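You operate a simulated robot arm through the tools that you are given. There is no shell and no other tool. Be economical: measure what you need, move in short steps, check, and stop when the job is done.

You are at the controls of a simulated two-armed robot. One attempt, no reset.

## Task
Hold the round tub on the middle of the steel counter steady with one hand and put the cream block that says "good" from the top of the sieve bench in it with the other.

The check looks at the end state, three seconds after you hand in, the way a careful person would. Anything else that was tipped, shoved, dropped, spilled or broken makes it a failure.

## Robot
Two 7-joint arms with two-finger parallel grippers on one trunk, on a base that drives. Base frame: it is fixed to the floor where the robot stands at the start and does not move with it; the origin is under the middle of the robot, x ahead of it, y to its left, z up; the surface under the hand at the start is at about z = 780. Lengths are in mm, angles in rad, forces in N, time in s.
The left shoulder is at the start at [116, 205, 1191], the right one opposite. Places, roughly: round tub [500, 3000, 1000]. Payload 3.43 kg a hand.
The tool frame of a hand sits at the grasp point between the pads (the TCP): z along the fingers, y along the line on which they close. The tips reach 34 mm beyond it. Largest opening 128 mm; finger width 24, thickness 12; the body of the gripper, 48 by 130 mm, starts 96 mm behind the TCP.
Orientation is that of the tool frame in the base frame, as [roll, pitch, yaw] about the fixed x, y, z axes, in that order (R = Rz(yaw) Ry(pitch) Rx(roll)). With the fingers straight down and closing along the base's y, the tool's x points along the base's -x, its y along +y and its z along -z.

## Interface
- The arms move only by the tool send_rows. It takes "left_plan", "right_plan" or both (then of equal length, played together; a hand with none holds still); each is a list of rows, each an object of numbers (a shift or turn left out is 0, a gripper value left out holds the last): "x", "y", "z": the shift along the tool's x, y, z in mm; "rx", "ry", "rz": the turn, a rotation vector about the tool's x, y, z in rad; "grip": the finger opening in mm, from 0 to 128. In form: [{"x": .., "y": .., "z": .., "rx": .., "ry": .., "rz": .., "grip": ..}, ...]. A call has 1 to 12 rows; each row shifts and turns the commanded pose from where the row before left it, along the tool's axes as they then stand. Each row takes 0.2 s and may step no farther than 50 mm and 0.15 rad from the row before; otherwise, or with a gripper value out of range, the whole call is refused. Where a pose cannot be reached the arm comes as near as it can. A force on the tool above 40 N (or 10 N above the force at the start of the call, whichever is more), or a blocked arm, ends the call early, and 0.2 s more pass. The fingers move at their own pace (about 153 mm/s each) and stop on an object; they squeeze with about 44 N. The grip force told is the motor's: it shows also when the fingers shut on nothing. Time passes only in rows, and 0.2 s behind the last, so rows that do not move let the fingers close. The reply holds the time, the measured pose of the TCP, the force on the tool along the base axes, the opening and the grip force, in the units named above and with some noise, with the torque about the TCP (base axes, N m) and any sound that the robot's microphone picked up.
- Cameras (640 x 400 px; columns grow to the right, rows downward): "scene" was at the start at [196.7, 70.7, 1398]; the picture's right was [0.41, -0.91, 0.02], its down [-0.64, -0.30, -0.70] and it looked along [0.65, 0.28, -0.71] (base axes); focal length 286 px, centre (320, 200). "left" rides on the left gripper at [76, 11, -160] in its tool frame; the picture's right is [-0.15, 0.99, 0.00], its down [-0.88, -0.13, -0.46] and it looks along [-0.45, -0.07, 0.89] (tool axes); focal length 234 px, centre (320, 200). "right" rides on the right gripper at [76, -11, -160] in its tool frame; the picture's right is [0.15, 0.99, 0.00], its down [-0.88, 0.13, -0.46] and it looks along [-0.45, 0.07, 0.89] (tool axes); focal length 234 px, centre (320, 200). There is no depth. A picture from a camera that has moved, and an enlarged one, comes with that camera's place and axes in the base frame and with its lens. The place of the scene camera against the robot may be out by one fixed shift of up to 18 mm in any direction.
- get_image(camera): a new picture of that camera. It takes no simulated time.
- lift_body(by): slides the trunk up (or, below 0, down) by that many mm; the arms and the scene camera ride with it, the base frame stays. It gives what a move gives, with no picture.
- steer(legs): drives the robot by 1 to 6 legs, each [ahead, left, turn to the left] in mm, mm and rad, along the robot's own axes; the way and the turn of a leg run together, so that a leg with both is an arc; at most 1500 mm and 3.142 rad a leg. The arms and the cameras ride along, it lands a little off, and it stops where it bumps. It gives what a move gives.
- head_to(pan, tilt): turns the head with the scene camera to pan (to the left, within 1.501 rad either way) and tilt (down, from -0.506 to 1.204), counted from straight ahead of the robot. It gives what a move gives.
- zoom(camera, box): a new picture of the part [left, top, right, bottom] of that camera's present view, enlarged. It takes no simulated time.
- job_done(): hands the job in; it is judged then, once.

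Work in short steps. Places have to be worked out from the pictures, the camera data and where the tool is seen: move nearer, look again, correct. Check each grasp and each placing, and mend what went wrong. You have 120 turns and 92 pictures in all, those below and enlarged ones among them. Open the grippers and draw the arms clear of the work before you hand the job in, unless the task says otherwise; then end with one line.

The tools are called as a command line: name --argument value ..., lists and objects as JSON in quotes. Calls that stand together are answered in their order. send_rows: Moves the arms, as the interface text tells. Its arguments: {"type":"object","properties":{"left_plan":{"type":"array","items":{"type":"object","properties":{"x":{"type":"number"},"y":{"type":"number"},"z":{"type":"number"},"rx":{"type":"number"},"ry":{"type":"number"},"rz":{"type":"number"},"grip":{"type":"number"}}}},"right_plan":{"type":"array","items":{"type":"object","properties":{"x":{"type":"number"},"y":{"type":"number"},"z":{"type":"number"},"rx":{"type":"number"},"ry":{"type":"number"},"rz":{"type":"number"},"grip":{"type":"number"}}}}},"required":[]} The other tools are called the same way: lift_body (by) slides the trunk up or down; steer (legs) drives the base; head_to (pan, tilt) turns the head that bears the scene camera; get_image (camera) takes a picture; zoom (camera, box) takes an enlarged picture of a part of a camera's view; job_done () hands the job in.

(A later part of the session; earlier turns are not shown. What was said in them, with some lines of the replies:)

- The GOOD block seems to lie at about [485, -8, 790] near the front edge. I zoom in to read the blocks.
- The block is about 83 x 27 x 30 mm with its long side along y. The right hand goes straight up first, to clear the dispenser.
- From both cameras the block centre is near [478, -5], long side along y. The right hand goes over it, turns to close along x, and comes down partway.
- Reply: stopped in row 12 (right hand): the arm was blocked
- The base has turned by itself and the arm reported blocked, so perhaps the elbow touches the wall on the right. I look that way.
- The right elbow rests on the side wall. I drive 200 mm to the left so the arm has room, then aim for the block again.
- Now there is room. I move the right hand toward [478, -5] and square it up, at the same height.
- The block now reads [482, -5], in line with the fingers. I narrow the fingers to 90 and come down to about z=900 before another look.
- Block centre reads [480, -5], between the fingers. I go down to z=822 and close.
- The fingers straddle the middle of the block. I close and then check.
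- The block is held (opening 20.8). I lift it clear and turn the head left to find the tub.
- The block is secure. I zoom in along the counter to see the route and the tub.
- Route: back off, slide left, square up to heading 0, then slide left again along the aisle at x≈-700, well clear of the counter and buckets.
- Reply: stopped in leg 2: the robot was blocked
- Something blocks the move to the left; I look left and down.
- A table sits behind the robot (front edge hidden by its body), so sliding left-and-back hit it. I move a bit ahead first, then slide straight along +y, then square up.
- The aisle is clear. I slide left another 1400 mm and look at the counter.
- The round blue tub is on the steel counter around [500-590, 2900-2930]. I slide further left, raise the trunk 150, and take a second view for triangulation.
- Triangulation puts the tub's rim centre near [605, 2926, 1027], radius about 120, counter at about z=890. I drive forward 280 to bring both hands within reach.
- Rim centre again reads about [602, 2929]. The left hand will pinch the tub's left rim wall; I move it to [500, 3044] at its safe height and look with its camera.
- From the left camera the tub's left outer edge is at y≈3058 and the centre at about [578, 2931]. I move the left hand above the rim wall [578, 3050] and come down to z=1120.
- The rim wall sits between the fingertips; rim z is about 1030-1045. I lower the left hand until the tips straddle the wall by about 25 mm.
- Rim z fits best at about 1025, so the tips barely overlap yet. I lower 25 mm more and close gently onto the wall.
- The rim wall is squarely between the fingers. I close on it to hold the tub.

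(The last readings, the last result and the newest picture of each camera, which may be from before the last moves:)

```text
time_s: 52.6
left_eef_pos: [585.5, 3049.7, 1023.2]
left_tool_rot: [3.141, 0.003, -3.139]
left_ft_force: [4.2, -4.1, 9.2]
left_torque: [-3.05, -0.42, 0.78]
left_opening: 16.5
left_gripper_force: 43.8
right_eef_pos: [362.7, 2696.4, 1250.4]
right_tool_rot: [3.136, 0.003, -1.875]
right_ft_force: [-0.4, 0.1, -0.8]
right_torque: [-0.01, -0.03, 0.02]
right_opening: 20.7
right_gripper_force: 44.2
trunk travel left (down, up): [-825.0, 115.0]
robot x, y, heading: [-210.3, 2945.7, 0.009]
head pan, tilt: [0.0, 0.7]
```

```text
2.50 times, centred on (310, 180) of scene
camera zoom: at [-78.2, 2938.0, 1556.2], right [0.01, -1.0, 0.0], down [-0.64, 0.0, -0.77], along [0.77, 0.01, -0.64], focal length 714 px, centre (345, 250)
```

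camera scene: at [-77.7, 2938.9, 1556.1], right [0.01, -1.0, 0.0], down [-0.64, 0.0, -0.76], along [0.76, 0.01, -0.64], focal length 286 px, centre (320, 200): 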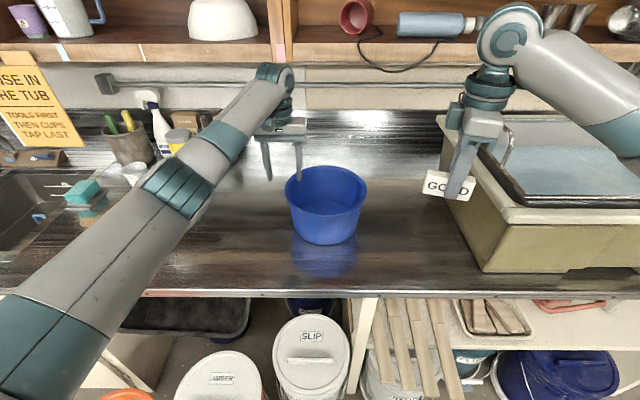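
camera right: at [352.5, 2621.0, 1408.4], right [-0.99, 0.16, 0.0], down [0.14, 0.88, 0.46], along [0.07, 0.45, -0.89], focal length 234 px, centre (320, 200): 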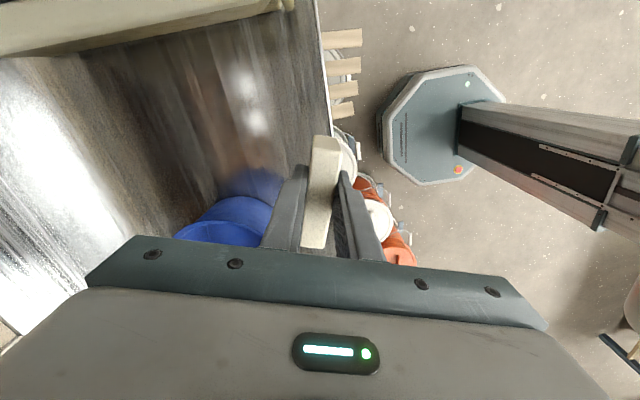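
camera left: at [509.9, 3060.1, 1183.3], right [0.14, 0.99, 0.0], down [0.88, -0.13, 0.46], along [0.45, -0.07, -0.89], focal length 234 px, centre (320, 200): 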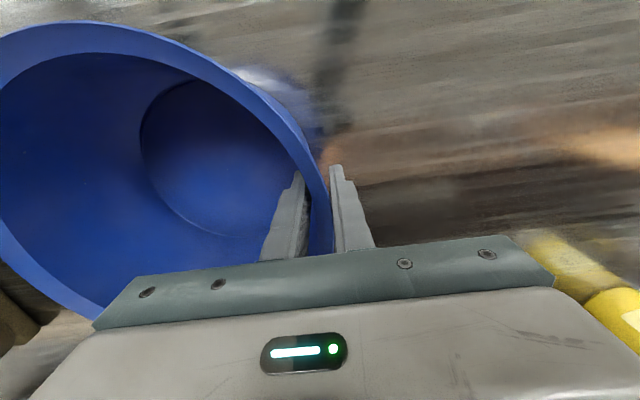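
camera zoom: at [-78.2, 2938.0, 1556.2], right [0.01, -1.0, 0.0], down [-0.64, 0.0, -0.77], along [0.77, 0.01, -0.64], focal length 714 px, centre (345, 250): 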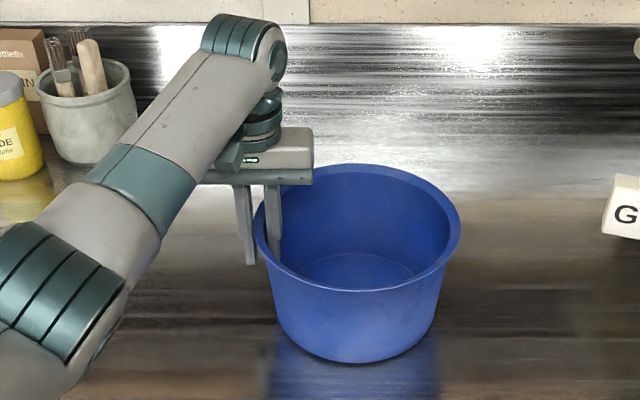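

The tub is held (16.5 mm wall between the fingers). Now the right hand brings the block over the tub at its safe height, to [590, 2893], squared up.

send_rows --right_plan '[{"x": -36.4, "y": -22.4}, {"x": -36.4, "y": -22.4}, {"x": -36.4, "y": -22.4}, {"x": -36.4, "y": -22.4}, {"x": -36.4, "y": -22.4}, {"rz": -0.1}, {"rz": -0.1}, {"rz": -0.105}]'

get_image --camera "right"

get_image --camera "scene"

```text
time_s: 54.4
left_eef_pos: [584.6, 3051.5, 1023.8]
left_tool_rot: [-3.14, 0.004, -3.135]
left_ft_force: [4.4, -0.6, 10.6]
left_torque: [-2.76, -0.19, 0.71]
left_opening: 16.2
left_gripper_force: 43.7
right_eef_pos: [523.9, 2838.0, 1250.7]
right_tool_rot: [3.138, 0.005, -1.569]
right_ft_force: [0.0, -0.3, 0.1]
right_torque: [0.01, 0.03, 0.0]
right_opening: 20.7
right_gripper_force: 44.4
trunk travel left (down, up): [-825.0, 115.0]
robot x, y, heading: [-209.1, 2943.1, 0.006]
head pan, tilt: [0.0, 0.7]
```

```text
57 pictures are left
camera right: at [536.8, 2760.4, 1408.6], right [-0.99, -0.15, 0.0], down [-0.13, 0.88, 0.46], along [-0.07, 0.45, -0.89], focal length 234 px, centre (320, 200)
```

right: 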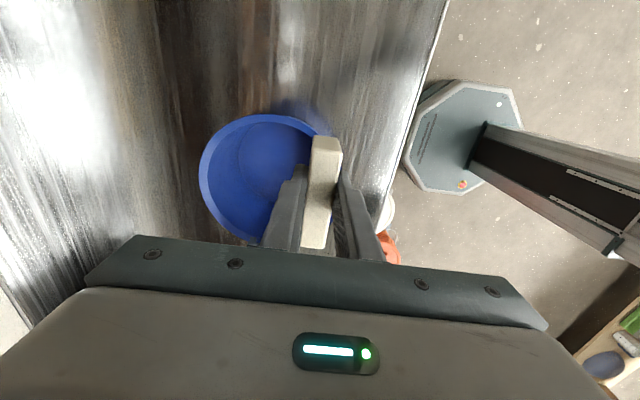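

```text
56 pictures are left
camera scene: at [-78.2, 2938.7, 1556.2], right [0.01, -1.0, 0.0], down [-0.64, 0.0, -0.77], along [0.77, 0.01, -0.64], focal length 286 px, centre (320, 200)
```

scene: 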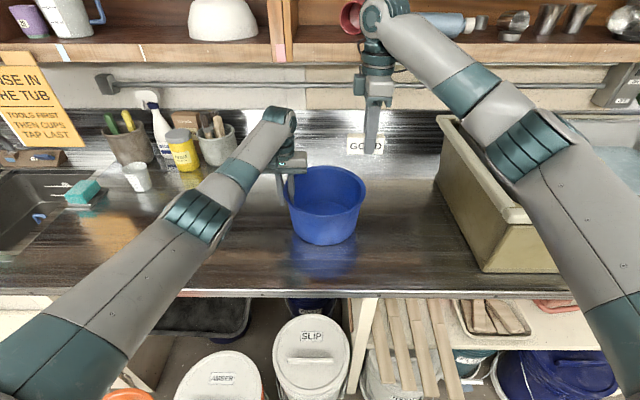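

Tub centre reads about [595, 2938]. I lower to z=1120 first so the wrist stays under the shelf, then move to [578, 2908].

send_rows --right_plan '[{"z": 35}, {"z": 35}, {"z": 35}, {"z": 26}, {"x": -35, "y": -27}, {"x": -35, "y": -27}, {}]'

get_image --camera "right"

get_image --camera "scene"

```text
time_s: 56.0
left_eef_pos: [585.2, 3051.2, 1024.1]
left_tool_rot: [3.139, 0.001, -3.136]
left_ft_force: [3.8, 3.4, 11.4]
left_torque: [-2.52, -0.29, 0.78]
left_opening: 16.3
left_gripper_force: 43.6
right_eef_pos: [575.3, 2903.2, 1120.7]
right_tool_rot: [3.139, 0.005, -1.571]
right_ft_force: [-1.0, 0.3, -0.8]
right_torque: [0.03, -0.03, 0.0]
right_opening: 20.7
right_gripper_force: 44.0
trunk travel left (down, up): [-825.0, 115.0]
robot x, y, heading: [-213.7, 2945.7, 0.007]
head pan, tilt: [0.0, 0.7]
```

```text
55 pictures are left
camera right: at [589.3, 2827.4, 1278.9], right [-0.99, -0.15, 0.0], down [-0.13, 0.88, 0.46], along [-0.07, 0.46, -0.89], focal length 234 px, centre (320, 200)
```

right: 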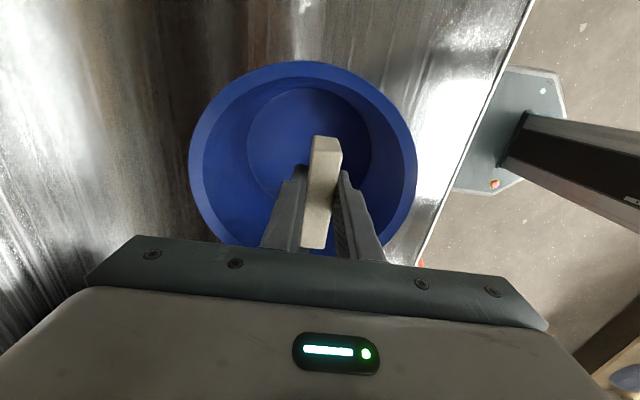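

```text
54 pictures are left
camera scene: at [-79.0, 2937.1, 1556.3], right [0.01, -1.0, 0.0], down [-0.64, 0.0, -0.77], along [0.77, 0.01, -0.64], focal length 286 px, centre (320, 200)
```

scene: 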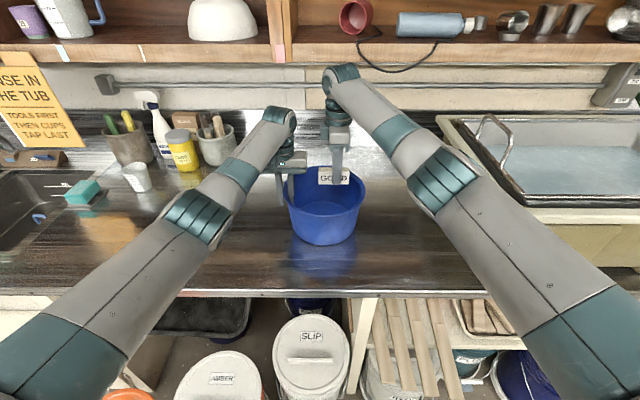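

The tub bottom centre is near [593, 2939], radius about 100. I shift slightly and lower the block into the tub down to z=965.

send_rows --right_plan '[{"x": -8, "y": -6, "z": 30}, {"z": 30}, {"z": 30}, {"z": 30}, {"z": 20}, {"z": 15}, {}]'

get_image --camera "right"

zoom --camera "scene" --box '[220, 80, 420, 260]'

```text
time_s: 57.6
left_eef_pos: [585.6, 3050.5, 1023.7]
left_tool_rot: [3.141, 0.003, -3.136]
left_ft_force: [2.4, 2.0, 11.9]
left_torque: [-2.72, -0.32, 0.73]
left_opening: 16.0
left_gripper_force: 44.5
right_eef_pos: [583.2, 2915.9, 963.1]
right_tool_rot: [3.136, 0.004, -1.571]
right_ft_force: [-0.3, 0.7, -0.6]
right_torque: [0.03, 0.01, 0.03]
right_opening: 20.9
right_gripper_force: 43.7
trunk travel left (down, up): [-825.0, 115.0]
robot x, y, heading: [-209.6, 2949.1, 0.007]
head pan, tilt: [0.0, 0.7]
```

```text
53 pictures are left
camera right: at [595.8, 2839.6, 1121.5], right [-0.99, -0.15, 0.0], down [-0.13, 0.88, 0.46], along [-0.07, 0.45, -0.89], focal length 234 px, centre (320, 200)
```

right: 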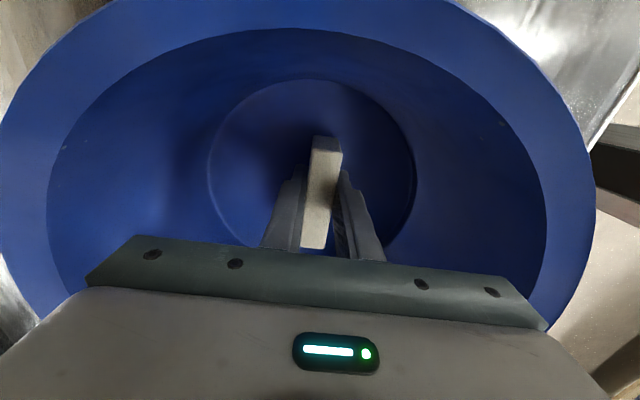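

```text
2.22 times, centred on (320, 170) of scene
camera zoom: at [-78.5, 2938.9, 1556.2], right [0.01, -1.0, 0.0], down [-0.64, 0.0, -0.77], along [0.77, 0.01, -0.64], focal length 635 px, centre (320, 267)
```

zoom: 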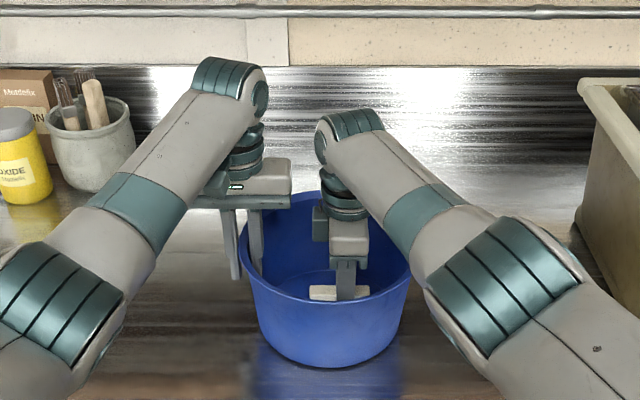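

The block is well inside the tub and near the floor. I lower in small steps, watching the force.

send_rows --right_plan '[{"z": 5}, {"z": 5}, {"z": 4}, {}]'

```text
time_s: 58.6
left_eef_pos: [584.4, 3050.5, 1024.5]
left_tool_rot: [-3.141, 0.002, -3.138]
left_ft_force: [4.6, -0.1, 0.6]
left_torque: [-2.59, -1.24, 0.86]
left_opening: 16.4
left_gripper_force: 44.1
right_eef_pos: [583.2, 2917.4, 955.1]
right_tool_rot: [-3.138, 0.006, -1.57]
right_ft_force: [-0.2, -1.7, 24.6]
right_torque: [0.43, 0.06, 0.15]
right_opening: 20.9
right_gripper_force: 43.7
trunk travel left (down, up): [-825.0, 115.0]
robot x, y, heading: [-209.7, 2947.5, 0.005]
head pan, tilt: [0.0, 0.7]
```

Contact: the block rests on the tub floor (24.6 N up). I ease off 4 mm and open the fingers a little.

send_rows --right_plan '[{"z": -4}, {"grip": 26}, {"grip": 45}, {}]'

get_image --camera "right"

```text
time_s: 59.6
left_eef_pos: [586.5, 3051.6, 1023.6]
left_tool_rot: [-3.141, 0.004, -3.139]
left_ft_force: [3.4, 1.6, 11.7]
left_torque: [-3.0, -0.41, 0.75]
left_opening: 15.9
left_gripper_force: 44.0
right_eef_pos: [583.0, 2916.7, 954.2]
right_tool_rot: [3.138, 0.002, -1.57]
right_ft_force: [0.4, -0.4, 0.6]
right_torque: [-0.01, 0.02, -0.01]
right_opening: 45.0
right_gripper_force: 0.2
trunk travel left (down, up): [-825.0, 115.0]
robot x, y, heading: [-210.9, 2945.9, 0.004]
head pan, tilt: [0.0, 0.7]
```

```text
51 pictures are left
camera right: at [595.3, 2839.3, 1112.6], right [-0.99, -0.15, 0.0], down [-0.13, 0.88, 0.46], along [-0.07, 0.45, -0.89], focal length 234 px, centre (320, 200)
```

right: 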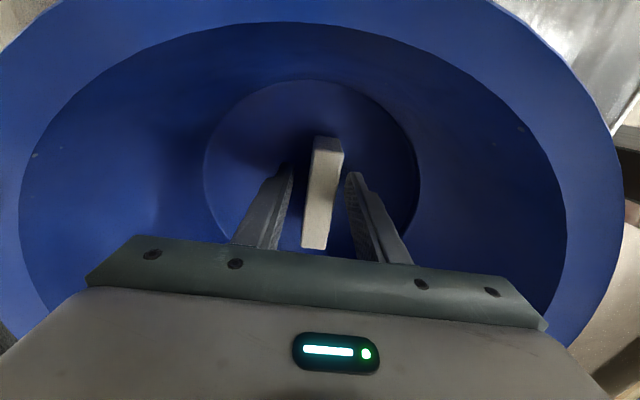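

The block is free and resting on the tub floor. The right hand goes straight up and then back out the way it came.

send_rows --right_plan '[{"z": -20}, {"z": -35}, {"z": -40}, {"z": -40}, {"z": -35}, {"x": 35, "y": 30}, {"x": 35, "y": 30}, {"x": 35, "y": 30}, {"z": -45}, {"x": 40}, {"x": 40}]'

get_image --camera "scene"

```text
time_s: 62.0
left_eef_pos: [584.5, 3050.5, 1022.4]
left_tool_rot: [3.14, 0.002, -3.137]
left_ft_force: [3.0, 0.6, 9.7]
left_torque: [-2.66, -0.34, 0.76]
left_opening: 16.2
left_gripper_force: 44.5
right_eef_pos: [493.4, 2729.1, 1170.2]
right_tool_rot: [3.138, 0.005, -1.572]
right_ft_force: [-0.5, 0.5, -0.7]
right_torque: [-0.04, -0.05, 0.01]
right_opening: 45.2
right_gripper_force: 0.0
trunk travel left (down, up): [-825.0, 115.0]
robot x, y, heading: [-209.6, 2946.7, -0.002]
head pan, tilt: [0.0, 0.7]
```

```text
50 pictures are left
camera scene: at [-79.0, 2937.7, 1556.3], right [0.01, -1.0, 0.0], down [-0.64, 0.0, -0.77], along [0.77, 0.01, -0.64], focal length 286 px, centre (320, 200)
```

scene: 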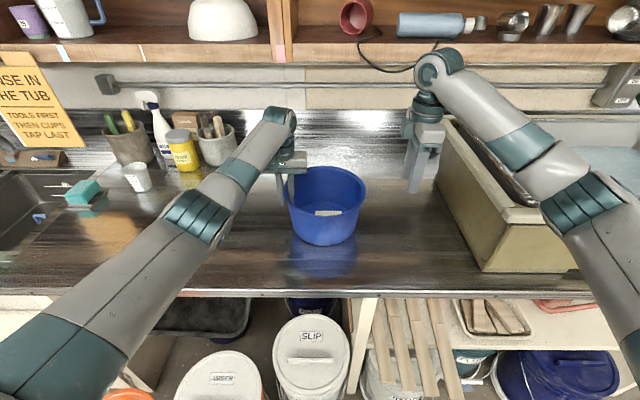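

The block lies in the tub. Now I open the left fingers and lift straight up off the rim, then back off.

send_rows --left_plan '[{"grip": 24}, {"grip": 40}, {"grip": 60}, {}, {"z": -30}, {"z": -40}, {"z": -40}, {"z": -40}, {"x": 35, "y": 30}, {"x": 35, "y": 30}, {"x": 35, "y": 30}, {"x": 35, "y": 30}]'

get_image --camera "scene"

zoom --camera "scene" --box '[260, 140, 390, 260]'

```text
time_s: 64.6
left_eef_pos: [443.4, 3174.4, 1171.1]
left_tool_rot: [-3.14, 0.001, -3.14]
left_ft_force: [0.0, 0.4, 0.9]
left_torque: [-0.02, -0.05, 0.0]
left_opening: 60.0
left_gripper_force: 0.1
right_eef_pos: [492.4, 2731.2, 1169.5]
right_tool_rot: [3.139, 0.001, -1.569]
right_ft_force: [-0.4, -0.5, -0.8]
right_torque: [-0.03, -0.01, 0.0]
right_opening: 45.2
right_gripper_force: 0.1
trunk travel left (down, up): [-825.0, 115.0]
robot x, y, heading: [-209.8, 2948.5, 0.008]
head pan, tilt: [0.0, 0.7]
```

```text
49 pictures are left
camera scene: at [-78.8, 2942.0, 1556.2], right [0.01, -1.0, 0.0], down [-0.64, -0.01, -0.77], along [0.77, 0.0, -0.64], focal length 286 px, centre (320, 200)
```

scene: 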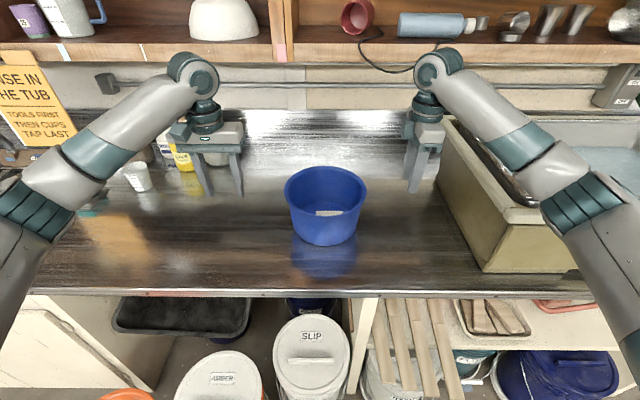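

```text
3.33 times, centred on (325, 200) of scene
camera zoom: at [-78.8, 2942.0, 1556.2], right [0.01, -1.0, 0.0], down [-0.64, -0.01, -0.77], along [0.77, 0.0, -0.64], focal length 952 px, centre (303, 200)
```

zoom: 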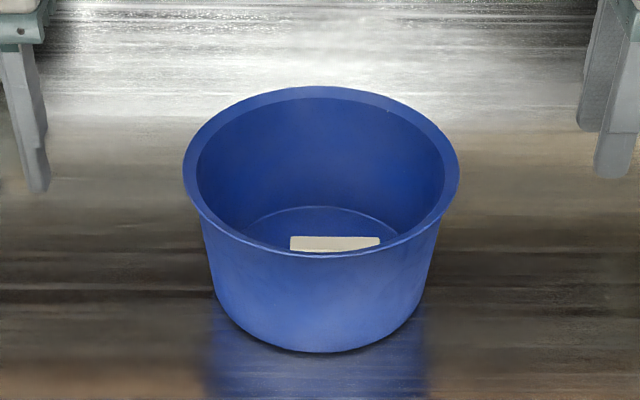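

The tub stands upright in place with the block in it, and both hands are clear. I back the robot off a little and then hand in.

steer --legs '[[-250, 0, 0]]'

get_image --camera "scene"

```text
time_s: 66.4
left_eef_pos: [199.5, 3169.6, 1170.7]
left_tool_rot: [3.141, -0.003, -3.138]
left_ft_force: [0.3, 0.0, -0.3]
left_torque: [0.03, 0.0, 0.0]
left_opening: 60.1
left_gripper_force: 0.0
right_eef_pos: [249.7, 2727.0, 1167.6]
right_tool_rot: [3.136, 0.006, -1.57]
right_ft_force: [0.5, 0.0, 0.0]
right_torque: [0.0, 0.01, -0.02]
right_opening: 44.8
right_gripper_force: 0.1
trunk travel left (down, up): [-825.0, 115.0]
robot x, y, heading: [-458.2, 2945.5, 0.003]
head pan, tilt: [0.0, 0.7]
```

```text
47 pictures are left
camera scene: at [-322.3, 2936.9, 1555.9], right [0.01, -1.0, 0.0], down [-0.65, 0.0, -0.76], along [0.76, 0.01, -0.65], focal length 286 px, centre (320, 200)
```

scene: 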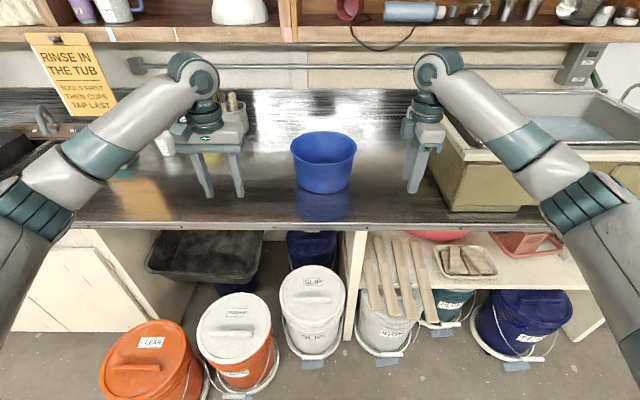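

Everything in view is in place and both hands are clear, so I hand in.

job_done

```text
The job is handed in.
```

The "GOOD" block from the sieve bench is in the round blue tub on the steel counter, which the left hand held by the rim while the right hand set the block down; both hands are open and clear, and I saw nothing tipped or moved.
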